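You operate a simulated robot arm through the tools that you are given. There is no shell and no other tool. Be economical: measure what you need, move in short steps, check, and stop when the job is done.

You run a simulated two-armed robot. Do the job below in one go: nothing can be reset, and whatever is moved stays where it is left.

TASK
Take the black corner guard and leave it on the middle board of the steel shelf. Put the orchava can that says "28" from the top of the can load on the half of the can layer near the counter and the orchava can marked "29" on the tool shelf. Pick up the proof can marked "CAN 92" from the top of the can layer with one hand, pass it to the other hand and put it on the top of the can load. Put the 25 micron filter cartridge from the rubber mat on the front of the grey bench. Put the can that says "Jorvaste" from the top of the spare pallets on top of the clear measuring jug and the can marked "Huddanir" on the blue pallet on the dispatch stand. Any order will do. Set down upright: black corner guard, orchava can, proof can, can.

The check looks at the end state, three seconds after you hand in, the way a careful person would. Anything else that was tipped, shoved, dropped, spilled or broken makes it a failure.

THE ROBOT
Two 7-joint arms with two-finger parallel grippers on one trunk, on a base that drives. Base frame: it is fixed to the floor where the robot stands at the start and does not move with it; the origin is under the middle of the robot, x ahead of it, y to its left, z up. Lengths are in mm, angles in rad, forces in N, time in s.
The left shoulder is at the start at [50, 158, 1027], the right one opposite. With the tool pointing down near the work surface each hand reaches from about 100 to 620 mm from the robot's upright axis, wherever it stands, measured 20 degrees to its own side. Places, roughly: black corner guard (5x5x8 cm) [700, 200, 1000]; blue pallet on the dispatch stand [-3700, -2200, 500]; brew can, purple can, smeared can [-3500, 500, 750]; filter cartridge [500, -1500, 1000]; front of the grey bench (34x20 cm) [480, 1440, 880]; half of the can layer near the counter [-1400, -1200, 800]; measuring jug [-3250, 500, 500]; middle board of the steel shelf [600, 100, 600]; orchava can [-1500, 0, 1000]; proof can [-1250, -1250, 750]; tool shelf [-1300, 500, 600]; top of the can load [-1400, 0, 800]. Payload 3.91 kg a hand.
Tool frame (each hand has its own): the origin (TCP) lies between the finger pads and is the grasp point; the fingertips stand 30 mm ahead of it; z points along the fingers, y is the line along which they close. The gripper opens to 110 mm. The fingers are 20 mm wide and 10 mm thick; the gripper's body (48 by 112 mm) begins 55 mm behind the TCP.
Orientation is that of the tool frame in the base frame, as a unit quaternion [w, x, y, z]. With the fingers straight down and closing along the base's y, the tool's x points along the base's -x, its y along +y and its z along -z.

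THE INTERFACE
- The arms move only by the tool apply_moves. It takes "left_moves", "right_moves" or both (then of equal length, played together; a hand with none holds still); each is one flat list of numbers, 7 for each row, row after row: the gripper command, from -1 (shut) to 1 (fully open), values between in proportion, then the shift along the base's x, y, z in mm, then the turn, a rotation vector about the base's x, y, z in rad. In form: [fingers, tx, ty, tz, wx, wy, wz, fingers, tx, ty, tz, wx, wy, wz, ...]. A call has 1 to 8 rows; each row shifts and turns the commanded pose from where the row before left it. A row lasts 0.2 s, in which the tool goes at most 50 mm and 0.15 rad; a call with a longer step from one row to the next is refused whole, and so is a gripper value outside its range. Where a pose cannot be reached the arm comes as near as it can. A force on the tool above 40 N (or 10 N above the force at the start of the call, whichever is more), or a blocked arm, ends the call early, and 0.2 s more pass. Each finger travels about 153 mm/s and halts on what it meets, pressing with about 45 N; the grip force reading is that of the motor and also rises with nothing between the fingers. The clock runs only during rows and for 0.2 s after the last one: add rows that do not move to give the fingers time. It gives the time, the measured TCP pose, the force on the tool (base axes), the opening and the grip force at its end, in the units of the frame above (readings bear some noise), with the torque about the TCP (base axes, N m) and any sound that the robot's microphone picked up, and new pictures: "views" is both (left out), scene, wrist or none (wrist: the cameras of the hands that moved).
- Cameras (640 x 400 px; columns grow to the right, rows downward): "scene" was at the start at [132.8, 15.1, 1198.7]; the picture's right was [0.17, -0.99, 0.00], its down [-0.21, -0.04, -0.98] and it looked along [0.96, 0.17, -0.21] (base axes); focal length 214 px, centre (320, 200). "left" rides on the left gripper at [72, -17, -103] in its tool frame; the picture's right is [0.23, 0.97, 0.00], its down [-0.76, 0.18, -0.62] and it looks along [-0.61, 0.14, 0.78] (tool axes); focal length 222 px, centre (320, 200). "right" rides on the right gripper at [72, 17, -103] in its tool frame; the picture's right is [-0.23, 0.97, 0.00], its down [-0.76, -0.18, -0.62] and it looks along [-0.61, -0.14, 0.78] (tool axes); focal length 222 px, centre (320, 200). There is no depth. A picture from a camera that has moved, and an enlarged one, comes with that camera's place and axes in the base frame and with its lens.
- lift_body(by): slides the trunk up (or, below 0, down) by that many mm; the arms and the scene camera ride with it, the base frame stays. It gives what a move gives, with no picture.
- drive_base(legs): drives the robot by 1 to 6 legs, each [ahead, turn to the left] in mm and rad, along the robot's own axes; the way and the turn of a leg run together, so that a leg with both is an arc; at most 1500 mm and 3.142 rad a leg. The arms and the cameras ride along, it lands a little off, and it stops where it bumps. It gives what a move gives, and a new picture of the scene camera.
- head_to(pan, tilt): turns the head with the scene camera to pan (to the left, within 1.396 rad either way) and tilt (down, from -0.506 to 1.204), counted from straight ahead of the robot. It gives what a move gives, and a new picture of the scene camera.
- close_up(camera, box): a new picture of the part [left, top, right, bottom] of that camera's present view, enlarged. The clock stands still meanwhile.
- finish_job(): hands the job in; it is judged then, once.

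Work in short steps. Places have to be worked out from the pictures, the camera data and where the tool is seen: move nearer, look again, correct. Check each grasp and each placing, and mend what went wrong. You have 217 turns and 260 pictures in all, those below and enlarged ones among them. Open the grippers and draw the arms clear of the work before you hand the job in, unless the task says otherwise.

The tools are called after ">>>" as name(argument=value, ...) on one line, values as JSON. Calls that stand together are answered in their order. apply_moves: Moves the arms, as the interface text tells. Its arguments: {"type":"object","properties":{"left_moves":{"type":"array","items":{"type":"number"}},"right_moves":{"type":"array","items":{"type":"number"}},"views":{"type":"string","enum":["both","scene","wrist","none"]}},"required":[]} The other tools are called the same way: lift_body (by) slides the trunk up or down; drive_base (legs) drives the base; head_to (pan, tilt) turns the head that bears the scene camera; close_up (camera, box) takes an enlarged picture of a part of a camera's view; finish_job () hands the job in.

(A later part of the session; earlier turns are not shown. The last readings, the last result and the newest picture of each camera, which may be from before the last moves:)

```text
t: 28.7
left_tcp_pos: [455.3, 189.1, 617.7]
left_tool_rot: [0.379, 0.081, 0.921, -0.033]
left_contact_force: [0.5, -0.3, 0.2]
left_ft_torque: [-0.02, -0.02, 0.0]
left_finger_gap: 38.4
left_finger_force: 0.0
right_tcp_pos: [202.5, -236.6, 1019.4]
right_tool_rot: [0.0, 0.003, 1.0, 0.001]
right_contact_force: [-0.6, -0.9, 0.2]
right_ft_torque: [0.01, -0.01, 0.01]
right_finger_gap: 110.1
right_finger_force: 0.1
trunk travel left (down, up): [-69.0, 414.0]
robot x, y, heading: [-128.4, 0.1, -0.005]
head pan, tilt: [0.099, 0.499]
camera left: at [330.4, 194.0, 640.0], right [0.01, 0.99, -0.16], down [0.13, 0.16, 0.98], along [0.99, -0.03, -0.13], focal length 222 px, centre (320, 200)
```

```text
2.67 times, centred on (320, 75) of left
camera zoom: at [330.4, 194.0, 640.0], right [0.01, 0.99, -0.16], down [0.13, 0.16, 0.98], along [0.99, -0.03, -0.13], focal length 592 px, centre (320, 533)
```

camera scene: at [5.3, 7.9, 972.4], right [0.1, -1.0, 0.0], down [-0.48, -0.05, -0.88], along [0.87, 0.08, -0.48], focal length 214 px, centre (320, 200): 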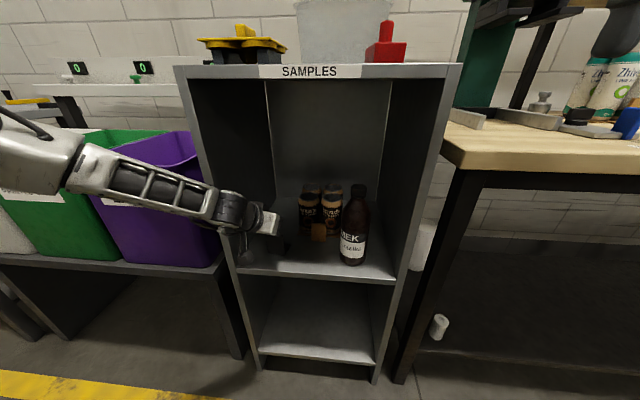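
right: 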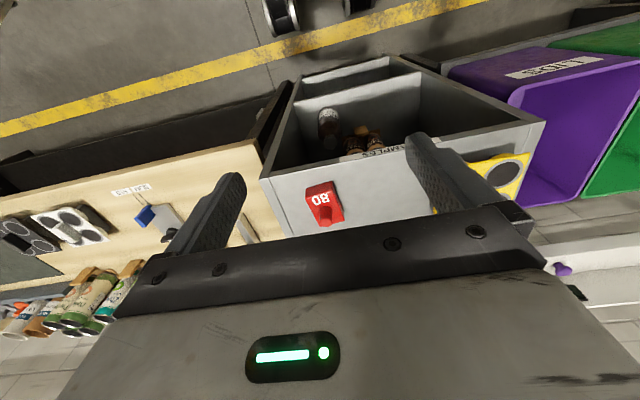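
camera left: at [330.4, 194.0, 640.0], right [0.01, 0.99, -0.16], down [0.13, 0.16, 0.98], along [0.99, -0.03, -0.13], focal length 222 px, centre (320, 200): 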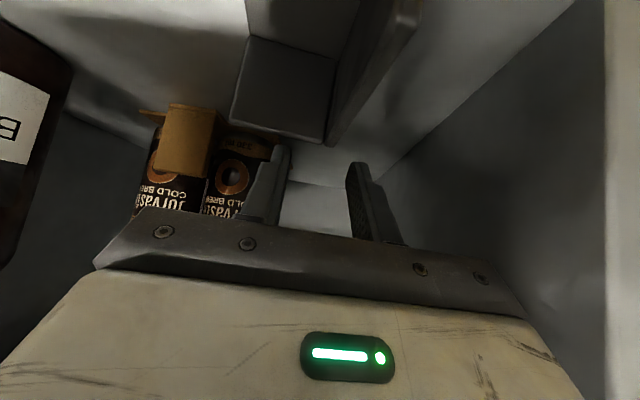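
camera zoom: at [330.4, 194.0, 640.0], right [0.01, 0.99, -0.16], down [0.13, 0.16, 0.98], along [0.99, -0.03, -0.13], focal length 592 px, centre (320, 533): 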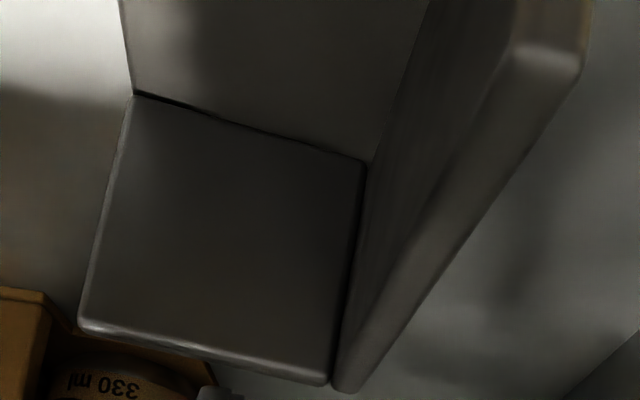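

The guard toppled forward on release and now lies on its front wall, partly over the board edge, with bottom plate and left wall standing. I withdraw the hand back-and-up along its axis, then plan to right it with a level grasp turned 90°.

>>> apply_moves(left_moves=[-0.3, -25, 4, 25, 0, 0, 0, -0.3, -30, 4, 30, 0, 0, 0, -0.3, -33, 0, 33, 0, 0, 0, -0.3, -45, 0, 0, 0, 0, 0, -0.3, -45, 0, 0, 0, 0, 0], views="wrist")

>>> drive_base(legs=[[-150, 0]])

>>> close_up(camera="scene", box=[220, 140, 380, 260])

```text
t: 29.9
left_tcp_pos: [275.6, 198.3, 703.9]
left_tool_rot: [0.381, 0.08, 0.921, -0.033]
left_contact_force: [0.6, 0.6, -0.2]
left_ft_torque: [-0.02, -0.02, -0.01]
left_finger_gap: 38.3
left_finger_force: 0.1
right_tcp_pos: [202.9, -236.7, 1019.0]
right_tool_rot: [0.0, 0.002, 1.0, 0.001]
right_contact_force: [0.4, 0.5, 0.0]
right_ft_torque: [0.0, 0.0, 0.0]
right_finger_gap: 110.1
right_finger_force: 0.2
trunk travel left (down, up): [-69.0, 414.0]
robot x, y, heading: [-127.0, 2.9, -0.004]
head pan, tilt: [0.099, 0.499]
camera left: at [151.9, 202.9, 726.1], right [0.01, 0.99, -0.16], down [0.13, 0.16, 0.98], along [0.99, -0.03, -0.12], focal length 222 px, centre (320, 200)
```

left: 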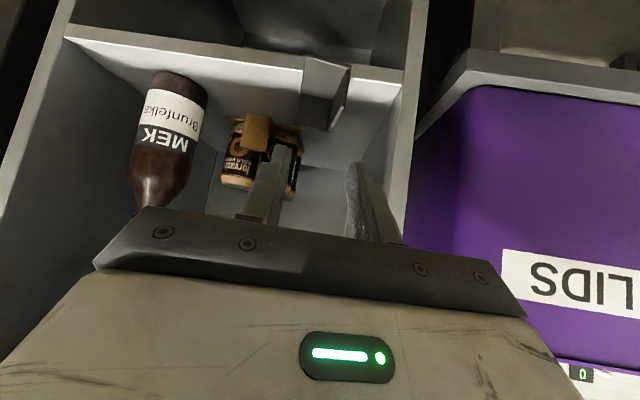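

```text
t: 31.3
left_tcp_pos: [130.7, 197.0, 703.3]
left_tool_rot: [0.381, 0.082, 0.92, -0.034]
left_contact_force: [0.0, 0.1, -1.1]
left_ft_torque: [0.02, 0.03, 0.0]
left_finger_gap: 38.2
left_finger_force: 0.0
right_tcp_pos: [57.1, -235.7, 1019.3]
right_tool_rot: [0.0, 0.003, 1.0, 0.001]
right_contact_force: [0.1, -0.6, -0.9]
right_ft_torque: [0.0, -0.03, -0.02]
right_finger_gap: 110.0
right_finger_force: 0.1
trunk travel left (down, up): [-69.0, 414.0]
robot x, y, heading: [-269.5, 2.0, -0.01]
head pan, tilt: [0.099, 0.499]
camera scene: at [-140.6, 8.3, 972.4], right [0.09, -1.0, 0.0], down [-0.48, -0.04, -0.88], along [0.87, 0.08, -0.48], focal length 214 px, centre (320, 200)
```

scene: 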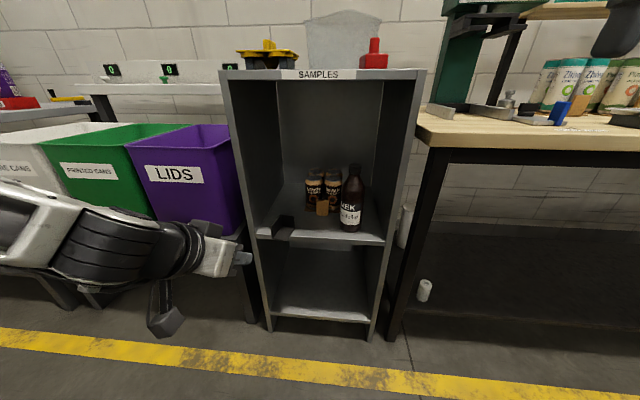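

```text
3.33 times, centred on (300, 200) of scene
camera zoom: at [-140.6, 8.3, 972.4], right [0.09, -1.0, 0.0], down [-0.48, -0.04, -0.88], along [0.87, 0.08, -0.48], focal length 715 px, centre (387, 200)
```

zoom: 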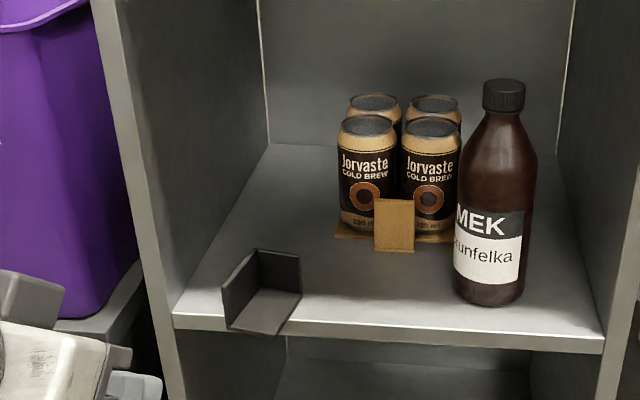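

The guard lies with its left wall upright from about [357,201] to [423,189], board z≈552. I turn the left hand to point forward and slightly up, in line with that wall.

>>> apply_moves(left_moves=[-0.3, 18, 2, -16, -0.0256, -0.1407, 0, -0.3, 18, 2, -16, -0.0256, -0.1407, 0, -0.3, 18, 2, -16, -0.0256, -0.1407, 0, -0.3, 18, 2, -16, -0.0256, -0.1407, 0, -0.3, 18, 2, -16, -0.0256, -0.1407, 0, -0.3, 18, 2, -16, -0.0256, -0.1407, 0, -0.3, 18, 2, -16, -0.0256, -0.1407, 0], views="both")

```text
t: 32.9
left_tcp_pos: [232.9, 276.4, 964.8]
left_tool_rot: [0.766, 0.058, 0.637, -0.071]
left_contact_force: [-0.5, 0.9, -0.5]
left_ft_torque: [0.02, -0.01, 0.0]
left_finger_gap: 38.7
left_finger_force: 0.0
left hand out of reach, approached as far as the arm can: row 2, 3, 4, 5, 6, 7
right_tcp_pos: [57.5, -237.0, 1018.7]
right_tool_rot: [0.001, 0.003, 1.0, 0.0]
right_contact_force: [0.0, -0.2, 0.6]
right_ft_torque: [-0.05, -0.01, -0.01]
right_finger_gap: 109.8
right_finger_force: 0.2
trunk travel left (down, up): [-69.0, 414.0]
robot x, y, heading: [-269.2, 5.5, -0.004]
head pan, tilt: [0.099, 0.499]
camera scene: at [-140.6, 8.3, 972.4], right [0.09, -1.0, 0.0], down [-0.48, -0.04, -0.88], along [0.87, 0.08, -0.48], focal length 214 px, centre (320, 200)
camera left: at [143.5, 275.3, 875.4], right [0.22, 0.95, -0.23], down [-0.71, 0.31, 0.64], along [0.67, 0.02, 0.74], focal length 222 px, centre (320, 200)
```

scene: 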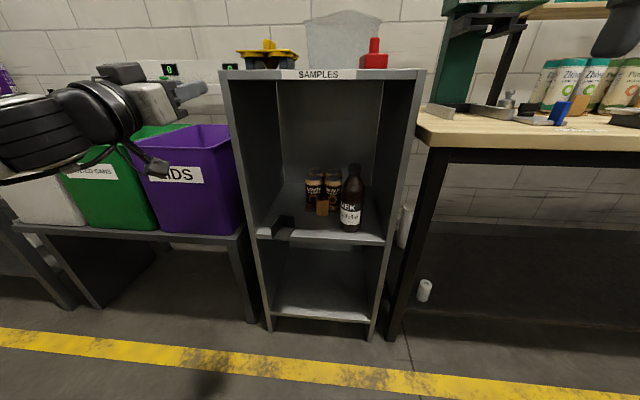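
left: 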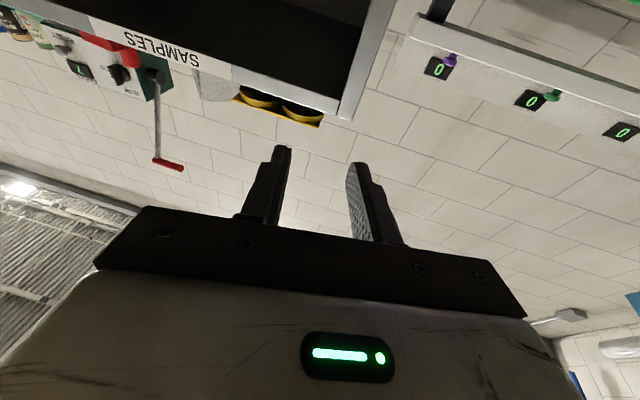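

Upward-pointing is not reachable that low with this posture. I lower the trunk fully and try a pitch of about 15° down, at greater extension.

>>> lift_body(by=-68)

>>> apply_moves(left_moves=[-0.3, 10, -9, -38, 0.0256, 0.1407, 0, -0.3, 10, -9, -38, 0.0256, 0.1407, 0, -0.3, 10, -9, -38, 0.0256, 0.1407, 0, -0.3, 5, -9, -38, 0, 0, 0, -0.3, 5, -9, -38, 0, 0, 0, -0.3, 5, -9, -38, 0, 0, 0, -0.3, 5, -9, -38, 0, 0, 0, -0.3, 5, 0, -35, 0, 0, 0], views="both")

```text
t: 34.0
left_tcp_pos: [232.7, 276.0, 896.7]
left_tool_rot: [0.765, 0.058, 0.638, -0.071]
left_contact_force: [0.4, -0.3, -0.1]
left_ft_torque: [0.02, 0.01, 0.03]
left_finger_gap: 38.9
left_finger_force: 0.1
right_tcp_pos: [56.2, -236.3, 950.9]
right_tool_rot: [0.0, 0.005, 1.0, 0.001]
right_contact_force: [-0.2, 0.7, 0.4]
right_ft_torque: [0.01, 0.01, 0.01]
right_finger_gap: 109.8
right_finger_force: 0.1
trunk travel left (down, up): [-1.0, 482.0]
robot x, y, heading: [-270.7, 4.3, -0.005]
head pan, tilt: [0.099, 0.499]
```

```text
t: 35.8
left_tcp_pos: [279.4, 234.0, 710.3]
left_tool_rot: [0.608, 0.071, 0.789, -0.056]
left_contact_force: [-0.3, 0.0, -0.1]
left_ft_torque: [-0.02, 0.01, 0.01]
left_finger_gap: 38.6
left_finger_force: 0.0
left hand out of reach, approached as far as the arm can: row 5, 6, 7, 8
right_tcp_pos: [56.4, -235.9, 951.2]
right_tool_rot: [0.0, 0.004, 1.0, 0.0]
right_contact_force: [0.1, -0.6, -0.6]
right_ft_torque: [-0.01, -0.04, -0.01]
right_finger_gap: 109.9
right_finger_force: 0.1
trunk travel left (down, up): [-1.0, 482.0]
robot x, y, heading: [-271.0, -2.4, -0.004]
head pan, tilt: [0.099, 0.499]
camera scene: at [-140.7, 8.3, 904.4], right [0.09, -1.0, 0.0], down [-0.48, -0.04, -0.88], along [0.87, 0.08, -0.48], focal length 214 px, centre (320, 200)
camera left: at [159.9, 239.7, 666.7], right [0.12, 0.97, -0.22], down [-0.37, 0.25, 0.89], along [0.92, -0.02, 0.39], focal length 222 px, centre (320, 200)
```

scene: 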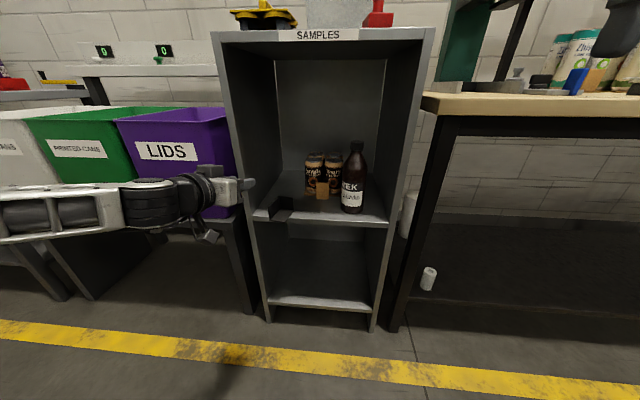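
left: 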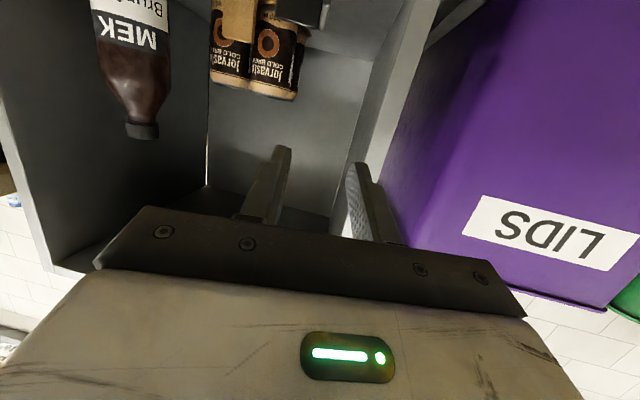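

Low level pointing isn't reachable, but a 45° grasp on the lying guard followed by a 180° roll about the tool axis stands it upright too (swaps horizontal and vertical). I return to 45° pitch and close in.

>>> apply_moves(left_moves=[-0.3, 0, -5, 0, 0.0235, 0.129, 0, -0.3, 0, -5, 0, 0.0235, 0.129, 0, -0.3, 0, -5, 0, 0.0235, 0.129, 0, -0.3, 0, -5, 0, 0.0235, 0.129, 0], views="none")

>>> drive_base(legs=[[90, 0]])

>>> close_up(camera="left", box=[200, 0, 520, 200])

```text
t: 36.8
left_tcp_pos: [277.8, 215.4, 710.5]
left_tool_rot: [0.388, 0.083, 0.917, -0.037]
left_contact_force: [-0.6, -0.8, 0.5]
left_ft_torque: [0.0, 0.0, 0.01]
left_finger_gap: 38.8
left_finger_force: 0.1
right_tcp_pos: [56.1, -236.8, 951.7]
right_tool_rot: [-0.001, 0.004, 1.0, 0.001]
right_contact_force: [0.2, -0.1, 0.9]
right_ft_torque: [0.0, -0.02, -0.03]
right_finger_gap: 110.1
right_finger_force: 0.0
trunk travel left (down, up): [-1.0, 482.0]
robot x, y, heading: [-272.9, 1.1, -0.008]
head pan, tilt: [0.099, 0.499]
```

```text
t: 37.9
left_tcp_pos: [367.3, 213.8, 710.7]
left_tool_rot: [0.387, 0.083, 0.918, -0.038]
left_contact_force: [-0.3, 0.4, 0.6]
left_ft_torque: [-0.01, 0.0, -0.03]
left_finger_gap: 38.1
left_finger_force: 0.1
right_tcp_pos: [145.3, -236.7, 951.3]
right_tool_rot: [0.0, 0.003, 1.0, 0.0]
right_contact_force: [-0.5, 0.1, -1.0]
right_ft_torque: [0.0, -0.02, -0.01]
right_finger_gap: 109.9
right_finger_force: 0.1
trunk travel left (down, up): [-1.0, 482.0]
robot x, y, heading: [-180.7, -0.5, -0.007]
head pan, tilt: [0.099, 0.499]
camera scene: at [-52.3, 7.7, 904.4], right [0.09, -1.0, 0.0], down [-0.48, -0.04, -0.88], along [0.87, 0.08, -0.48], focal length 214 px, centre (320, 200)
```

scene: 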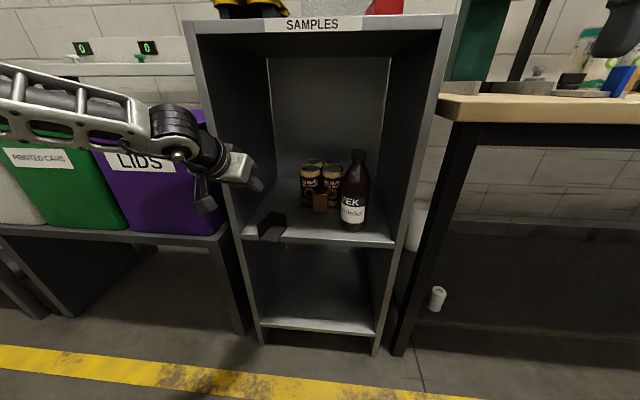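

```text
2.00 times, centred on (360, 100) of left
camera zoom: at [241.5, 220.1, 731.6], right [0.02, 0.99, -0.17], down [0.12, 0.16, 0.98], along [0.99, -0.04, -0.11], focal length 444 px, centre (240, 400)
```

zoom: 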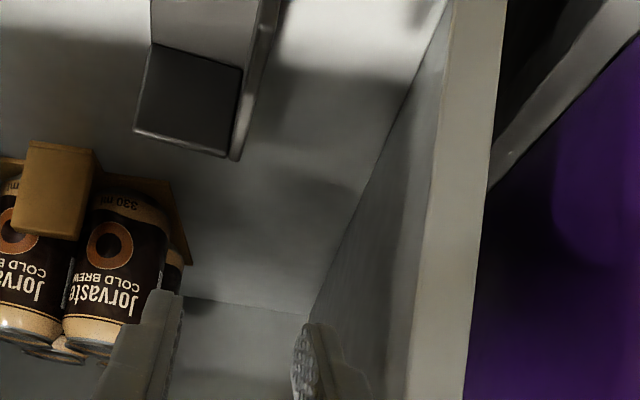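

The left wall's top edge runs from about [352,203] to [425,192]. I move to a pre-grasp in front and above it, then halfway in.

>>> apply_moves(left_moves=[-0.3, -27, -2, -29, 0, 0, 0, -0.3, -27, -2, -29, 0, 0, 0, -0.3, 20, -4, -20, 0, 0, 0], views="both")

>>> close_up(camera="scene", box=[200, 140, 360, 260])

```text
t: 38.6
left_tcp_pos: [332.4, 205.6, 631.3]
left_tool_rot: [0.386, 0.081, 0.918, -0.037]
left_contact_force: [-0.4, -0.5, 0.0]
left_ft_torque: [0.01, 0.03, 0.03]
left_finger_gap: 38.4
left_finger_force: 0.2
right_tcp_pos: [145.1, -236.3, 952.9]
right_tool_rot: [0.0, 0.003, 1.0, 0.0]
right_contact_force: [-0.2, 0.0, 0.2]
right_ft_torque: [0.0, 0.02, 0.01]
right_finger_gap: 110.3
right_finger_force: 0.0
trunk travel left (down, up): [-1.0, 482.0]
robot x, y, heading: [-184.9, -1.5, -0.007]
head pan, tilt: [0.099, 0.499]
camera scene: at [-52.3, 7.7, 904.5], right [0.09, -1.0, 0.0], down [-0.48, -0.04, -0.88], along [0.87, 0.08, -0.48], focal length 214 px, centre (320, 200)
camera left: at [207.2, 211.7, 653.0], right [0.02, 0.99, -0.17], down [0.12, 0.16, 0.98], along [0.99, -0.04, -0.11], focal length 222 px, centre (320, 200)
```

scene: 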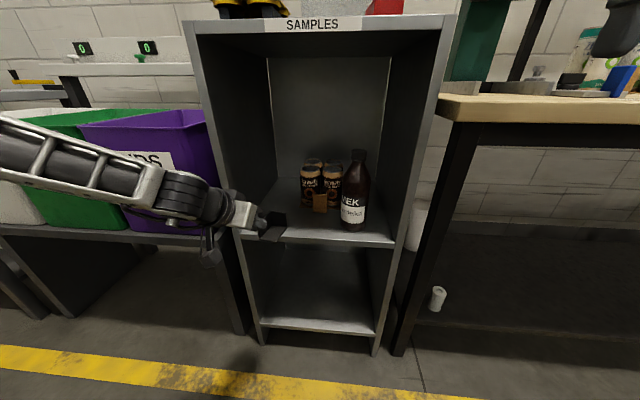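
left: 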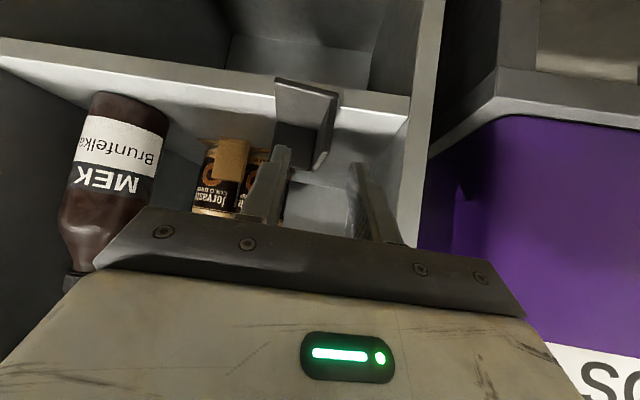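

```text
3.33 times, centred on (280, 200) of scene
camera zoom: at [-52.3, 7.7, 904.5], right [0.09, -1.0, 0.0], down [-0.48, -0.04, -0.88], along [0.87, 0.08, -0.48], focal length 715 px, centre (453, 200)
```

zoom: 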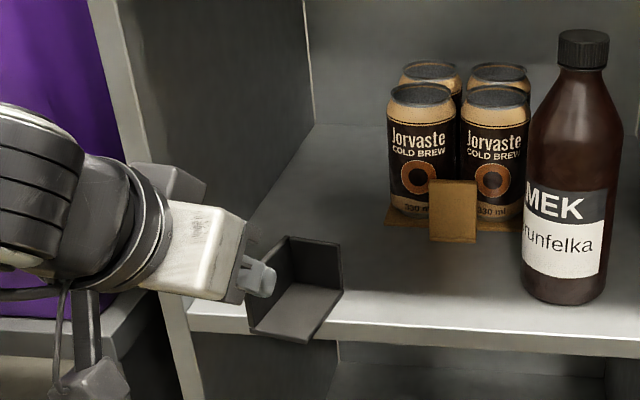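

The wall is between the fingers; I go in and close.

>>> apply_moves(left_moves=[-0.3, 20, -3, -19, 0, 0, 0, -0.3, 20, -3, -19, 0, 0, 0, -1, 0, 0, 0, 0, 0, 0, -1, 0, 0, 0, 0, 0, 0], views="wrist")

>>> close_up(camera="scene", box=[200, 140, 360, 260])

```text
t: 39.6
left_tcp_pos: [373.2, 199.5, 594.9]
left_tool_rot: [0.387, 0.083, 0.918, -0.037]
left_contact_force: [-0.1, 0.2, 0.3]
left_ft_torque: [0.03, 0.01, -0.01]
left_finger_gap: 4.8
left_finger_force: 44.8
right_tcp_pos: [145.4, -235.6, 950.2]
right_tool_rot: [0.001, 0.003, 1.0, 0.001]
right_contact_force: [0.1, 0.4, 0.5]
right_ft_torque: [0.03, -0.01, 0.01]
right_finger_gap: 110.2
right_finger_force: 0.1
trunk travel left (down, up): [-1.0, 482.0]
robot x, y, heading: [-186.4, -1.6, -0.006]
head pan, tilt: [0.099, 0.499]
camera left: at [247.6, 206.2, 615.7], right [0.02, 0.99, -0.17], down [0.12, 0.16, 0.98], along [0.99, -0.04, -0.11], focal length 222 px, centre (320, 200)
```

left: 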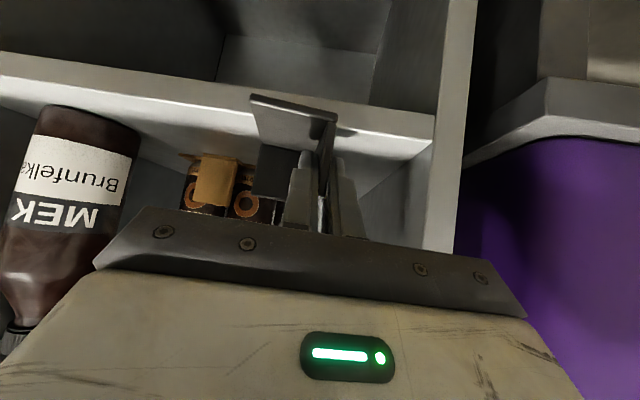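

```text
3.33 times, centred on (280, 200) of scene
camera zoom: at [-52.2, 7.7, 904.4], right [0.09, -1.0, 0.0], down [-0.48, -0.04, -0.88], along [0.87, 0.08, -0.48], focal length 715 px, centre (453, 200)
```

zoom: 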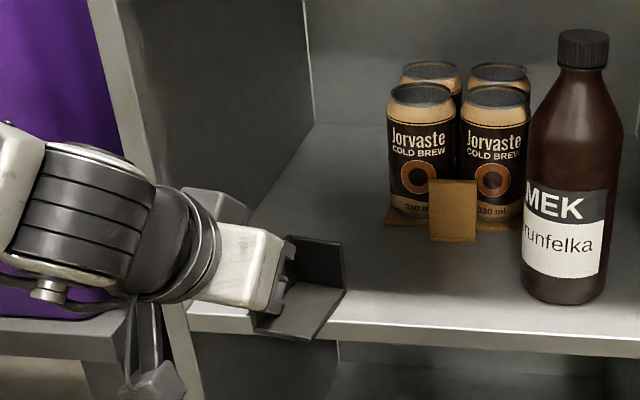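

Firm on the wall again (4.8 mm). I lift it off the board and draw it out in front of the shelf.

>>> apply_moves(left_moves=[-1, 0, 0, 30, 0, 0, 0, -1, 0, 0, 40, 0, 0, 0, -1, -45, 5, 0, 0, 0, 0, -1, -45, 5, 0, 0, 0, 0, -1, -45, 5, 20, 0, 0, 0], views="none")

>>> apply_moves(left_moves=[-1, 0, 0, 10, 0.1, -0.0188, -0.0995, -1, 0, 0, 10, 0.1, -0.0188, -0.0995, -1, 0, 0, 10, 0.1, -0.0188, -0.0995, -1, 0, 0, 0, 0.1, -0.0188, -0.0995, -1, 0, 0, 0, 0.1, -0.0188, -0.0995, -1, 0, 0, 0, 0.1, -0.0188, -0.0995], views="both")

```text
t: 40.9
left_tcp_pos: [240.0, 214.6, 683.9]
left_tool_rot: [0.388, 0.082, 0.917, -0.036]
left_contact_force: [0.1, 0.4, -0.2]
left_ft_torque: [0.01, -0.01, 0.01]
left_finger_gap: 4.8
left_finger_force: 45.1
right_tcp_pos: [145.3, -236.6, 950.3]
right_tool_rot: [0.0, 0.003, 1.0, 0.0]
right_contact_force: [-0.6, -0.8, 0.4]
right_ft_torque: [0.0, 0.0, -0.02]
right_finger_gap: 110.2
right_finger_force: 0.1
trunk travel left (down, up): [-1.0, 482.0]
robot x, y, heading: [-182.1, -0.0, -0.007]
head pan, tilt: [0.099, 0.499]
```

```text
t: 42.2
left_tcp_pos: [238.1, 215.3, 715.5]
left_tool_rot: [0.367, 0.457, 0.8, 0.127]
left_contact_force: [0.0, 0.7, -0.4]
left_ft_torque: [0.01, 0.04, 0.0]
left_finger_gap: 4.9
left_finger_force: 44.9
right_tcp_pos: [144.9, -236.7, 951.1]
right_tool_rot: [0.0, 0.004, 1.0, 0.001]
right_contact_force: [0.1, 0.4, 0.0]
right_ft_torque: [0.04, 0.01, 0.03]
right_finger_gap: 109.8
right_finger_force: 0.0
trunk travel left (down, up): [-1.0, 482.0]
robot x, y, heading: [-184.1, 1.5, -0.006]
head pan, tilt: [0.099, 0.499]
camera scene: at [-52.2, 7.7, 904.4], right [0.09, -1.0, 0.0], down [-0.48, -0.04, -0.88], along [0.87, 0.08, -0.48], focal length 214 px, centre (320, 200)
camera left: at [132.3, 279.3, 743.7], right [0.55, 0.72, 0.42], down [-0.09, -0.45, 0.89], along [0.83, -0.53, -0.18], focal length 222 px, centre (320, 200)
```

scene: 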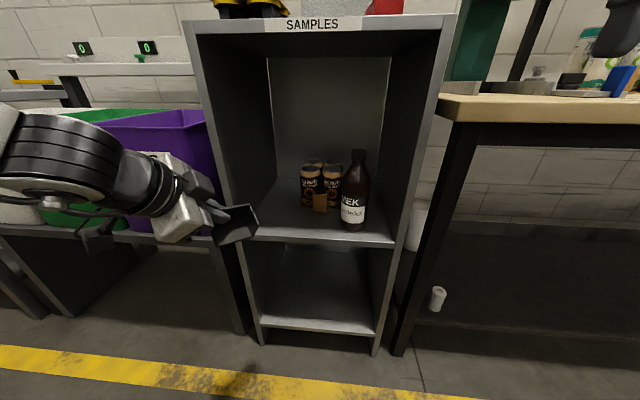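
left: 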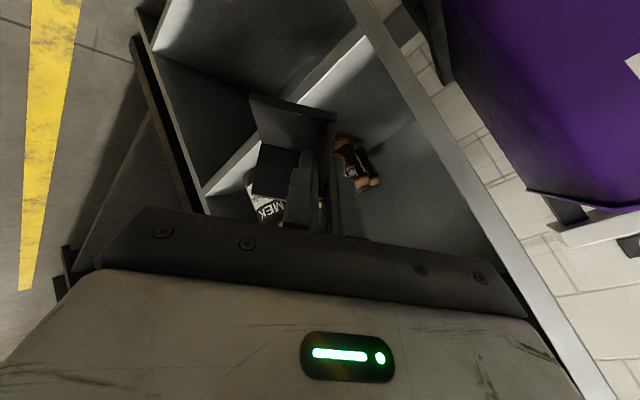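

The roll works so far; I continue it.

>>> apply_moves(left_moves=[-1, 0, 0, 0, 0.1, -0.0188, -0.0995, -1, 0, 0, 0, 0.1, -0.0188, -0.0995, -1, 0, 0, 0, 0.1, -0.0188, -0.0995, -1, 0, 0, 0, 0.1, -0.0188, -0.0995, -1, 0, 0, 0, 0.1, -0.0188, -0.0995, -1, 0, 0, 0, 0.1, -0.0188, -0.0995, -1, 0, 0, 0, 0.1, -0.0188, -0.0995, -1, 0, 0, 0, 0.1, -0.0188, -0.0995], views="scene")

```text
t: 44.0
left_tcp_pos: [220.2, 219.2, 641.1]
left_tool_rot: [0.248, 0.814, 0.428, 0.305]
left_contact_force: [0.1, -0.3, -1.0]
left_ft_torque: [0.02, -0.01, -0.02]
left_finger_gap: 4.9
left_finger_force: 45.3
left hand out of reach, approached as far as the arm can: row 4, 5, 6, 7, 8
right_tcp_pos: [144.4, -236.4, 952.2]
right_tool_rot: [-0.001, 0.004, 1.0, 0.002]
right_contact_force: [-0.1, 0.8, 0.7]
right_ft_torque: [0.02, 0.01, 0.01]
right_finger_gap: 110.1
right_finger_force: 0.1
trunk travel left (down, up): [-1.0, 482.0]
robot x, y, heading: [-181.6, 2.8, -0.004]
head pan, tilt: [0.099, 0.499]
camera scene: at [-52.2, 7.7, 904.4], right [0.09, -1.0, 0.0], down [-0.48, -0.04, -0.88], along [0.87, 0.08, -0.48], focal length 214 px, centre (320, 200)
```

scene: 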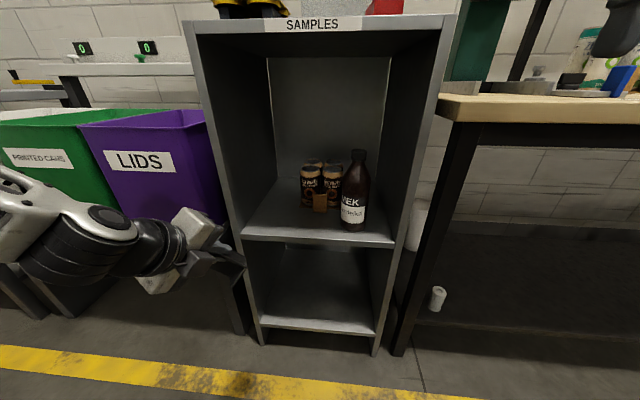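

The roll stops short (wrist limit) at about 114°. New plan: raise the trunk, unroll, and stand the guard on the open shelf top with the hand pointing to the robot's right (needs only a quarter roll), then regrasp it from the front. Raise and unroll first.

>>> lift_body(by=400)

>>> apply_moves(left_moves=[-1, 10, 0, 20, -0.1, 0.0188, 0.0995, -1, 10, 0, 20, -0.1, 0.0188, 0.0995, -1, 0, 0, 20, -0.1, 0.0188, 0.0995, -1, 0, 0, 20, -0.1, 0.0188, 0.0995, -1, 0, 0, 20, -0.1, 0.0188, 0.0995, -1, 0, 0, 0, -0.1, 0.0188, 0.0995, -1, 0, 0, 0, -0.1, 0.0188, 0.0995, -1, 0, 0, 0, -0.1, 0.0188, 0.0995], views="none")

>>> apply_moves(left_moves=[-1, 0, 0, 0, -0.1, 0.0188, 0.0995, -1, 0, 0, 0, -0.1, 0.0188, 0.0995, -1, 0, 0, 0, -0.1, 0.0188, 0.0995, -1, 0, 0, 0, -0.1, 0.0188, 0.0995, -1, 0, 0, 0, -0.1, 0.0188, 0.0995, -1, 0, 0, 0, -0.1, 0.0188, 0.0995], views="wrist")

```text
t: 47.9
left_tcp_pos: [221.5, 218.8, 1040.4]
left_tool_rot: [0.248, 0.813, 0.429, 0.305]
left_contact_force: [-0.2, 0.2, -0.3]
left_ft_torque: [0.01, 0.02, -0.03]
left_finger_gap: 4.8
left_finger_force: 44.7
right_tcp_pos: [144.7, -237.0, 1351.6]
right_tool_rot: [0.0, 0.004, 1.0, 0.0]
right_contact_force: [0.4, -0.1, -0.2]
right_ft_torque: [0.04, 0.01, 0.02]
right_finger_gap: 109.9
right_finger_force: 0.1
trunk travel left (down, up): [-401.0, 82.0]
robot x, y, heading: [-185.0, -1.5, -0.004]
head pan, tilt: [0.099, 0.499]
```

```text
t: 49.7
left_tcp_pos: [236.1, 215.6, 1121.9]
left_tool_rot: [0.371, 0.451, 0.801, 0.129]
left_contact_force: [-0.3, 0.4, -0.1]
left_ft_torque: [0.01, 0.03, 0.02]
left_finger_gap: 4.9
left_finger_force: 44.6
left hand out of reach, approached as far as the arm can: row 2, 3, 4, 5
right_tcp_pos: [145.1, -236.9, 1351.7]
right_tool_rot: [0.0, 0.003, 1.0, 0.001]
right_contact_force: [0.3, 0.0, 0.0]
right_ft_torque: [0.03, 0.02, -0.03]
right_finger_gap: 110.3
right_finger_force: 0.0
trunk travel left (down, up): [-401.0, 82.0]
robot x, y, heading: [-183.8, -1.3, -0.008]
head pan, tilt: [0.099, 0.499]
```

```text
t: 51.1
left_tcp_pos: [237.7, 215.1, 1121.4]
left_tool_rot: [0.387, 0.077, 0.918, -0.034]
left_contact_force: [-0.5, 0.6, 0.0]
left_ft_torque: [0.02, -0.01, -0.01]
left_finger_gap: 5.0
left_finger_force: 44.8
right_tcp_pos: [145.9, -237.5, 1351.9]
right_tool_rot: [0.001, 0.003, 1.0, 0.001]
right_contact_force: [0.7, 0.6, -0.5]
right_ft_torque: [0.01, 0.04, -0.02]
right_finger_gap: 110.0
right_finger_force: 0.0
trunk travel left (down, up): [-401.0, 82.0]
robot x, y, heading: [-184.0, -1.3, -0.006]
head pan, tilt: [0.099, 0.499]
camera left: at [112.1, 219.4, 1142.2], right [0.01, 0.99, -0.16], down [0.11, 0.16, 0.98], along [0.99, -0.03, -0.11], focal length 222 px, centre (320, 200)
```

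left: 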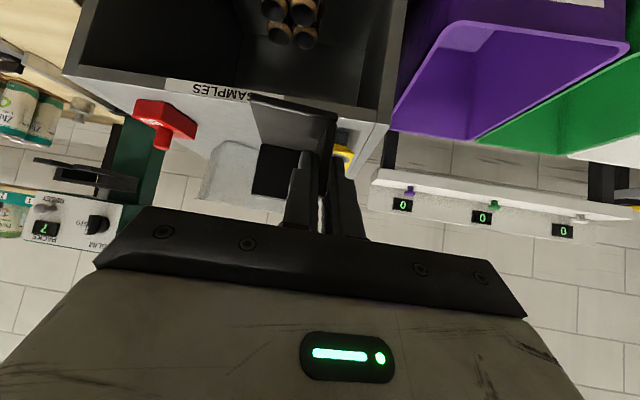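

Now I turn the hand in free air towards "pointing right, 45° down", in which the guard should stand upright.

>>> apply_moves(left_moves=[-1, 10, -5, 10, -0.0753, 0.09, 0.0886, -1, 10, -5, 10, -0.0753, 0.09, 0.0886, -1, 10, -5, 10, -0.0753, 0.09, 0.0886, -1, 0, 0, 0, -0.0753, 0.09, 0.0886, -1, 0, 0, 0, -0.0753, 0.09, 0.0886, -1, 0, 0, 0, -0.0753, 0.09, 0.0886, -1, 0, 0, 0, -0.0753, 0.09, 0.0886], views="none")

>>> apply_moves(left_moves=[-1, 0, 0, 0, -0.0753, 0.09, 0.0886, -1, 0, 0, 0, -0.0753, 0.09, 0.0886, -1, 0, 0, 0, -0.0753, 0.09, 0.0886, -1, 0, 0, 0, -0.0753, 0.09, 0.0886, -1, 0, 0, 0, -0.0753, 0.09, 0.0886, -1, 0, 0, 0, -0.0753, 0.09, 0.0886, -1, 0, 0, 0, -0.0753, 0.09, 0.0886, -1, 0, 0, 0, -0.0753, 0.09, 0.0886], views="scene")

```text
t: 52.7
left_tcp_pos: [267.3, 198.9, 1151.9]
left_tool_rot: [0.089, -0.313, 0.931, -0.168]
left_contact_force: [0.1, 0.4, -0.1]
left_ft_torque: [0.02, 0.01, 0.0]
left_finger_gap: 5.3
left_finger_force: 44.9
right_tcp_pos: [145.6, -236.0, 1351.0]
right_tool_rot: [0.0, 0.004, 1.0, 0.001]
right_contact_force: [0.3, -0.1, 0.3]
right_ft_torque: [0.0, -0.03, 0.01]
right_finger_gap: 110.1
right_finger_force: 0.1
trunk travel left (down, up): [-401.0, 82.0]
robot x, y, heading: [-183.3, -1.1, -0.007]
head pan, tilt: [0.099, 0.499]
```

```text
t: 54.5
left_tcp_pos: [267.8, 200.8, 1151.4]
left_tool_rot: [0.275, 0.653, -0.653, 0.268]
left_contact_force: [0.1, 0.4, -0.6]
left_ft_torque: [0.03, 0.02, 0.0]
left_finger_gap: 4.9
left_finger_force: 45.1
right_tcp_pos: [144.6, -235.6, 1351.1]
right_tool_rot: [0.0, 0.004, 1.0, 0.001]
right_contact_force: [-0.5, -0.2, 0.1]
right_ft_torque: [0.01, 0.03, 0.03]
right_finger_gap: 109.9
right_finger_force: 0.1
trunk travel left (down, up): [-401.0, 82.0]
robot x, y, heading: [-186.4, 0.2, -0.006]
head pan, tilt: [0.099, 0.499]
camera scene: at [-52.1, 8.0, 1304.4], right [0.09, -1.0, 0.0], down [-0.48, -0.04, -0.88], along [0.87, 0.08, -0.48], focal length 214 px, centre (320, 200)
```

scene: 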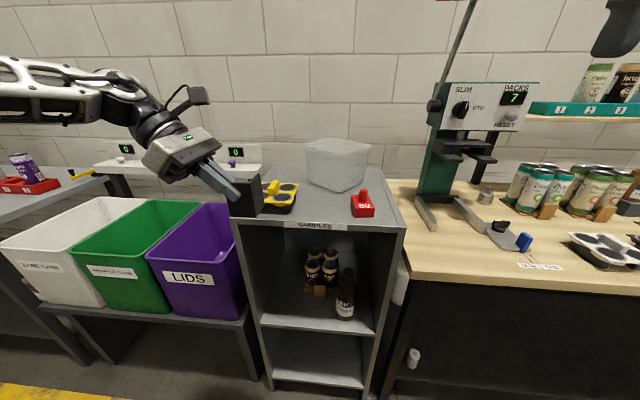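

The hand reached it exactly. I look closely at the guard's attitude and at the free area of the shelf top.

>>> close_up(camera="scene", box=[200, 130, 420, 268])

```text
2.90 times, centred on (310, 199) of scene
camera zoom: at [-52.1, 8.0, 1304.4], right [0.09, -1.0, 0.0], down [-0.48, -0.04, -0.88], along [0.87, 0.08, -0.48], focal length 622 px, centre (349, 203)
```

zoom: 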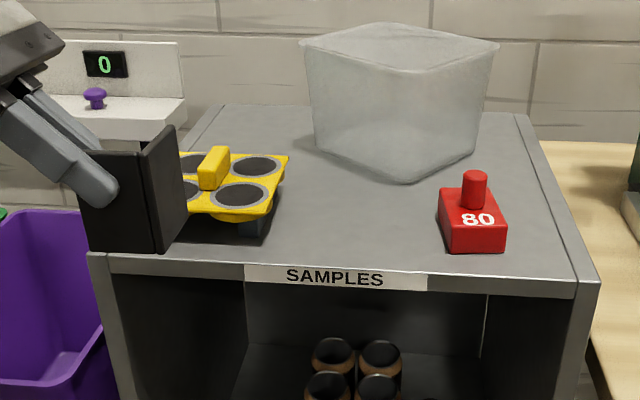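

Guard hangs upright (a wall facing the robot, another on the right). Free spot on the shelf top near x 430–480, y 30–80. I raise a bit, drive 130 ahead, then shift the hand there above the surface.

>>> apply_moves(left_moves=[-1, 0, -15, 40, 0, 0, 0, -1, 0, -45, 10, 0, 0, 0, -1, 0, -45, 0, 0, 0, 0], views="none")

>>> drive_base(legs=[[140, 0]])

```text
t: 55.3
left_tcp_pos: [266.1, 91.8, 1201.2]
left_tool_rot: [0.274, 0.654, -0.653, 0.268]
left_contact_force: [1.0, 0.1, -0.4]
left_ft_torque: [0.05, -0.01, 0.02]
left_finger_gap: 5.0
left_finger_force: 44.8
right_tcp_pos: [145.2, -236.1, 1351.2]
right_tool_rot: [-0.001, 0.004, 1.0, 0.001]
right_contact_force: [-0.1, -0.3, 0.1]
right_ft_torque: [0.01, -0.02, 0.01]
right_finger_gap: 109.9
right_finger_force: 0.1
trunk travel left (down, up): [-401.0, 82.0]
robot x, y, heading: [-189.9, -0.2, -0.007]
head pan, tilt: [0.099, 0.499]
```

```text
t: 56.6
left_tcp_pos: [404.8, 91.8, 1202.3]
left_tool_rot: [-0.274, -0.653, 0.654, -0.268]
left_contact_force: [0.8, 0.0, -1.2]
left_ft_torque: [0.0, -0.01, 0.03]
left_finger_gap: 5.0
left_finger_force: 44.3
right_tcp_pos: [285.3, -238.7, 1350.9]
right_tool_rot: [0.001, 0.004, 1.0, 0.001]
right_contact_force: [0.0, 0.1, 0.5]
right_ft_torque: [0.03, 0.03, 0.02]
right_finger_gap: 110.3
right_finger_force: 0.1
trunk travel left (down, up): [-401.0, 82.0]
robot x, y, heading: [-44.9, -1.3, -0.011]
head pan, tilt: [0.099, 0.499]
camera scene: at [88.1, 6.6, 1304.3], right [0.09, -1.0, 0.0], down [-0.48, -0.04, -0.88], along [0.87, 0.08, -0.48], focal length 214 px, centre (320, 200)
```

scene: 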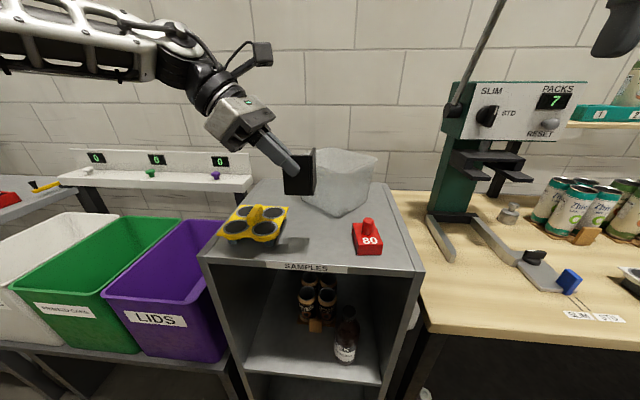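

I lower the guard over the free spot, to about 25 mm above the top.

>>> apply_moves(left_moves=[-1, 12, -7, -40, 0, 0, 0, -1, 12, -7, -40, 0, 0, 0, -1, 11, -7, -40, 0, 0, 0], views="none")

>>> close_up(camera="scene", box=[200, 120, 420, 268])

```text
t: 57.4
left_tcp_pos: [439.4, 70.8, 1080.1]
left_tool_rot: [-0.274, -0.653, 0.653, -0.268]
left_contact_force: [0.2, -0.6, -0.6]
left_ft_torque: [-0.02, 0.02, 0.0]
left_finger_gap: 4.8
left_finger_force: 45.4
right_tcp_pos: [285.8, -237.9, 1350.4]
right_tool_rot: [-0.001, 0.005, 1.0, 0.001]
right_contact_force: [-0.4, 0.6, 0.0]
right_ft_torque: [0.01, 0.0, -0.04]
right_finger_gap: 109.7
right_finger_force: 0.0
trunk travel left (down, up): [-401.0, 82.0]
robot x, y, heading: [-43.2, -3.2, -0.006]
head pan, tilt: [0.099, 0.499]
```

```text
2.70 times, centred on (310, 194) of scene
camera zoom: at [88.0, 6.6, 1304.3], right [0.09, -1.0, 0.0], down [-0.48, -0.04, -0.88], along [0.87, 0.08, -0.48], focal length 580 px, centre (347, 216)
```

zoom: 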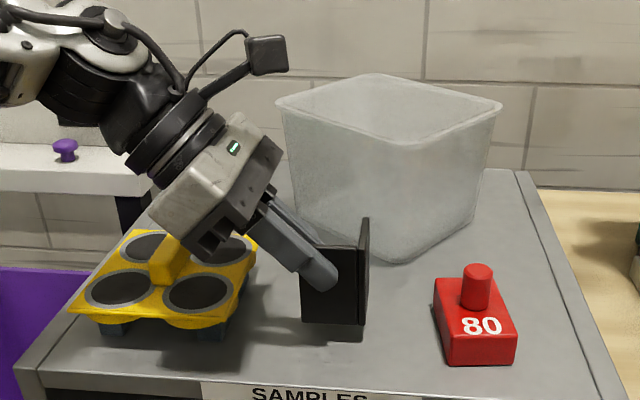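

Good clearance. I lower in small steps until contact.

>>> apply_moves(left_moves=[-1, 0, 0, -10, 0, 0, 0, -1, 0, 0, -7, 0, 0, 0, -1, 0, 0, -4, 0, 0, 0, -1, 0, 0, -3, 0, 0, 0], views="none")

>>> close_up(camera="scene", box=[200, 120, 420, 268])

```text
t: 58.4
left_tcp_pos: [441.5, 70.0, 1063.4]
left_tool_rot: [-0.273, -0.652, 0.653, -0.273]
left_contact_force: [-0.9, 2.7, 22.8]
left_ft_torque: [0.32, -0.09, 0.04]
left_finger_gap: 4.7
left_finger_force: 44.7
right_tcp_pos: [282.1, -237.6, 1353.3]
right_tool_rot: [0.001, 0.005, 1.0, 0.0]
right_contact_force: [0.2, 0.3, 1.0]
right_ft_torque: [-0.01, -0.04, 0.0]
right_finger_gap: 110.0
right_finger_force: 0.0
trunk travel left (down, up): [-401.0, 82.0]
robot x, y, heading: [-46.6, -2.7, -0.008]
head pan, tilt: [0.099, 0.499]
```

```text
2.70 times, centred on (310, 194) of scene
camera zoom: at [85.3, 6.7, 1305.1], right [0.09, -1.0, 0.0], down [-0.47, -0.04, -0.88], along [0.88, 0.08, -0.48], focal length 580 px, centre (347, 216)
```

zoom: 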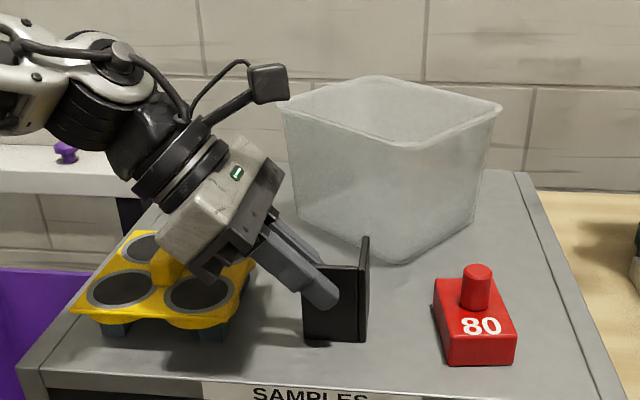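

Contact at 23 N. I ease most of the load and then open while still touching.

>>> apply_moves(left_moves=[-1, 0, 0, 3.5, 0, 0, 0, -1, 0, 0, 0, 0, 0, 0, -0.4, 0, 0, 0, 0, 0, 0, -0.4, 0, 0, 0, 0, 0, 0], views="none")

>>> close_up(camera="scene", box=[200, 120, 420, 268])

```text
t: 59.4
left_tcp_pos: [440.1, 70.2, 1059.8]
left_tool_rot: [-0.274, -0.653, 0.654, -0.267]
left_contact_force: [-0.2, -0.4, 0.2]
left_ft_torque: [0.02, 0.02, 0.02]
left_finger_gap: 33.4
left_finger_force: 0.0
right_tcp_pos: [283.7, -238.0, 1350.5]
right_tool_rot: [0.0, 0.004, 1.0, 0.001]
right_contact_force: [-0.1, -0.3, -0.5]
right_ft_torque: [-0.01, 0.01, -0.02]
right_finger_gap: 109.6
right_finger_force: 0.0
trunk travel left (down, up): [-401.0, 82.0]
robot x, y, heading: [-45.1, -0.1, -0.009]
head pan, tilt: [0.099, 0.499]
```

```text
2.70 times, centred on (310, 194) of scene
camera zoom: at [87.5, 6.6, 1304.3], right [0.09, -1.0, 0.0], down [-0.48, -0.04, -0.88], along [0.87, 0.08, -0.48], focal length 580 px, centre (347, 216)
```

zoom: 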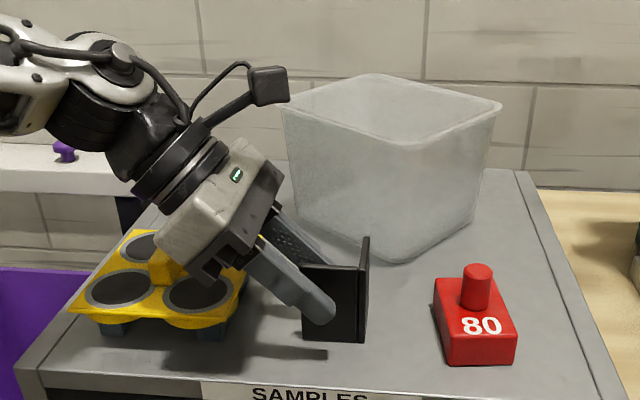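

It stands upright on the shelf top. I retreat along the finger axis and then unwind the hand to its forward 45° pose, higher up and farther back.

>>> apply_moves(left_moves=[-0.4, 0, 20, 20, 0, 0, 0, -0.4, 0, 30, 32, 0, 0, 0, -0.4, 0, 30, 36, 0, 0, 0, -0.4, -25, 10, 40, 0, 0, 0, -0.4, -45, 0, 0, 0.0753, -0.09, -0.0886, -0.4, -45, 0, 0, 0.0753, -0.09, -0.0886, -0.4, 0, 0, 0, 0.0753, -0.09, -0.0886, -0.4, 0, 0, 0, 0.0753, -0.09, -0.0886], views="none")

>>> apply_moves(left_moves=[-0.3, 0, 0, 0, 0.0753, -0.09, -0.0886, -0.3, 0, 0, 0, 0.0753, -0.09, -0.0886, -0.3, 0, 0, 0, 0.0753, -0.09, -0.0886, -0.3, 0, 0, 0, 0.0753, -0.09, -0.0886, -0.3, 0, 0, 0, 0.0753, -0.09, -0.0886, -0.3, 0, 0, 0, 0.0753, -0.09, -0.0886, -0.3, 0, 0, 0, 0.0753, -0.09, -0.0886, -0.3, 0, 0, 0, 0.0753, -0.09, -0.0886], views="none")

>>> apply_moves(left_moves=[-0.3, 0, -20, 0, 0.0753, -0.09, -0.0886, -0.3, 0, -20, 0, 0.0753, -0.09, -0.0886, -0.3, 0, -20, 0, 0.0753, -0.09, -0.0886, -0.3, 0, -20, 0, 0, 0, 0.085, -0.3, 0, 0, 0, 0, 0, 0.085], views="both")

```text
t: 61.2
left_tcp_pos: [325.8, 161.4, 1189.6]
left_tool_rot: [-0.095, -0.503, 0.828, -0.228]
left_contact_force: [-0.3, -0.8, 0.1]
left_ft_torque: [-0.03, -0.02, -0.01]
left_finger_gap: 33.2
left_finger_force: 0.0
right_tcp_pos: [282.9, -237.9, 1350.2]
right_tool_rot: [0.0, 0.006, 1.0, 0.002]
right_contact_force: [-0.5, 0.5, 1.1]
right_ft_torque: [0.02, 0.0, -0.02]
right_finger_gap: 110.1
right_finger_force: 0.0
trunk travel left (down, up): [-401.0, 82.0]
robot x, y, heading: [-45.9, -0.1, -0.009]
head pan, tilt: [0.099, 0.499]
```

```text
t: 63.0
left_tcp_pos: [325.9, 160.9, 1189.8]
left_tool_rot: [0.27, -0.091, 0.954, -0.092]
left_contact_force: [1.0, 1.0, 0.2]
left_ft_torque: [-0.02, 0.04, 0.01]
left_finger_gap: 38.5
left_finger_force: 0.1
right_tcp_pos: [284.8, -238.6, 1352.4]
right_tool_rot: [0.0, 0.004, 1.0, 0.001]
right_contact_force: [-1.6, 1.1, -1.1]
right_ft_torque: [0.02, -0.01, -0.02]
right_finger_gap: 110.2
right_finger_force: 0.1
trunk travel left (down, up): [-401.0, 82.0]
robot x, y, heading: [-45.9, 0.7, -0.009]
head pan, tilt: [0.099, 0.499]
```

```text
t: 64.2
left_tcp_pos: [326.2, 82.4, 1190.0]
left_tool_rot: [0.389, 0.0, 0.921, 0.0]
left_contact_force: [0.7, -0.8, -0.1]
left_ft_torque: [0.01, 0.03, 0.0]
left_finger_gap: 38.4
left_finger_force: 0.2
right_tcp_pos: [284.2, -237.9, 1350.6]
right_tool_rot: [0.001, 0.004, 1.0, 0.002]
right_contact_force: [-0.1, -1.2, -0.1]
right_ft_torque: [0.03, 0.0, -0.01]
right_finger_gap: 110.2
right_finger_force: 0.0
trunk travel left (down, up): [-401.0, 82.0]
robot x, y, heading: [-43.1, -4.3, -0.008]
head pan, tilt: [0.099, 0.499]
camera scene: at [87.6, 6.8, 1304.4], right [0.09, -1.0, 0.0], down [-0.48, -0.04, -0.88], along [0.87, 0.08, -0.48], focal length 214 px, centre (320, 200)
camera left: at [202.4, 65.1, 1210.1], right [-0.16, 0.97, -0.16], down [0.08, 0.18, 0.98], along [0.98, 0.14, -0.11], focal length 222 px, centre (320, 200)
```

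scene: 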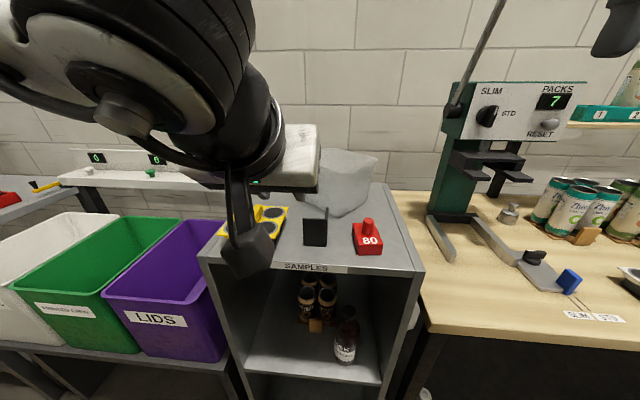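
left: 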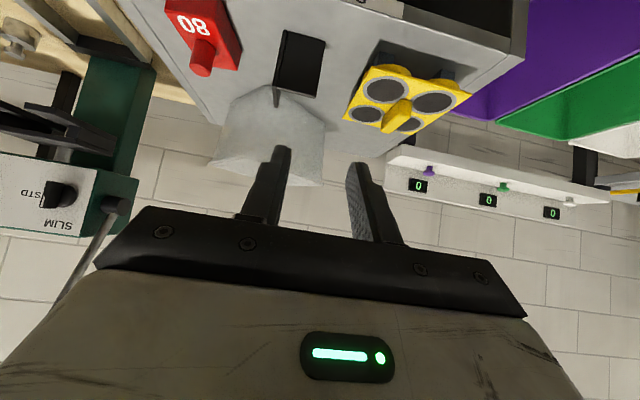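

The guard's right wall runs back from about [435,32]. I move to the 45° pre-grasp in line with it.

>>> apply_moves(left_moves=[-0.3, 23, -17, -17, 0, 0.005, 0, -0.3, 23, -17, -17, 0, 0.005, 0, -0.3, 24, -16, -16, 0, 0, 0], views="wrist")

```text
t: 65.0
left_tcp_pos: [379.5, 80.2, 1170.3]
left_tool_rot: [0.384, 0.0, 0.923, 0.002]
left_contact_force: [-0.1, -0.7, -0.6]
left_ft_torque: [-0.02, 0.01, 0.01]
left_finger_gap: 38.6
left_finger_force: 0.1
left hand out of reach, approached as far as the arm can: row 1, 2, 3
right_tcp_pos: [284.9, -237.2, 1350.5]
right_tool_rot: [0.0, 0.004, 1.0, 0.001]
right_contact_force: [0.3, -0.4, -0.1]
right_ft_torque: [-0.03, 0.02, 0.0]
right_finger_gap: 110.0
right_finger_force: 0.0
trunk travel left (down, up): [-401.0, 82.0]
robot x, y, heading: [-45.2, -2.0, -0.003]
head pan, tilt: [0.099, 0.499]
camera left: at [255.8, 63.6, 1193.2], right [-0.16, 0.97, -0.16], down [0.1, 0.18, 0.98], along [0.98, 0.14, -0.12], focal length 222 px, centre (320, 200)
```

left: 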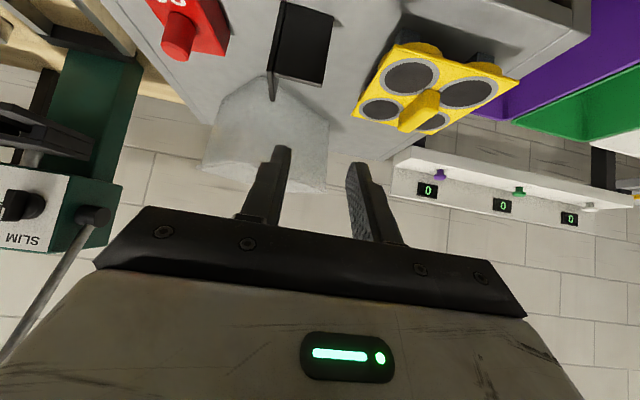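

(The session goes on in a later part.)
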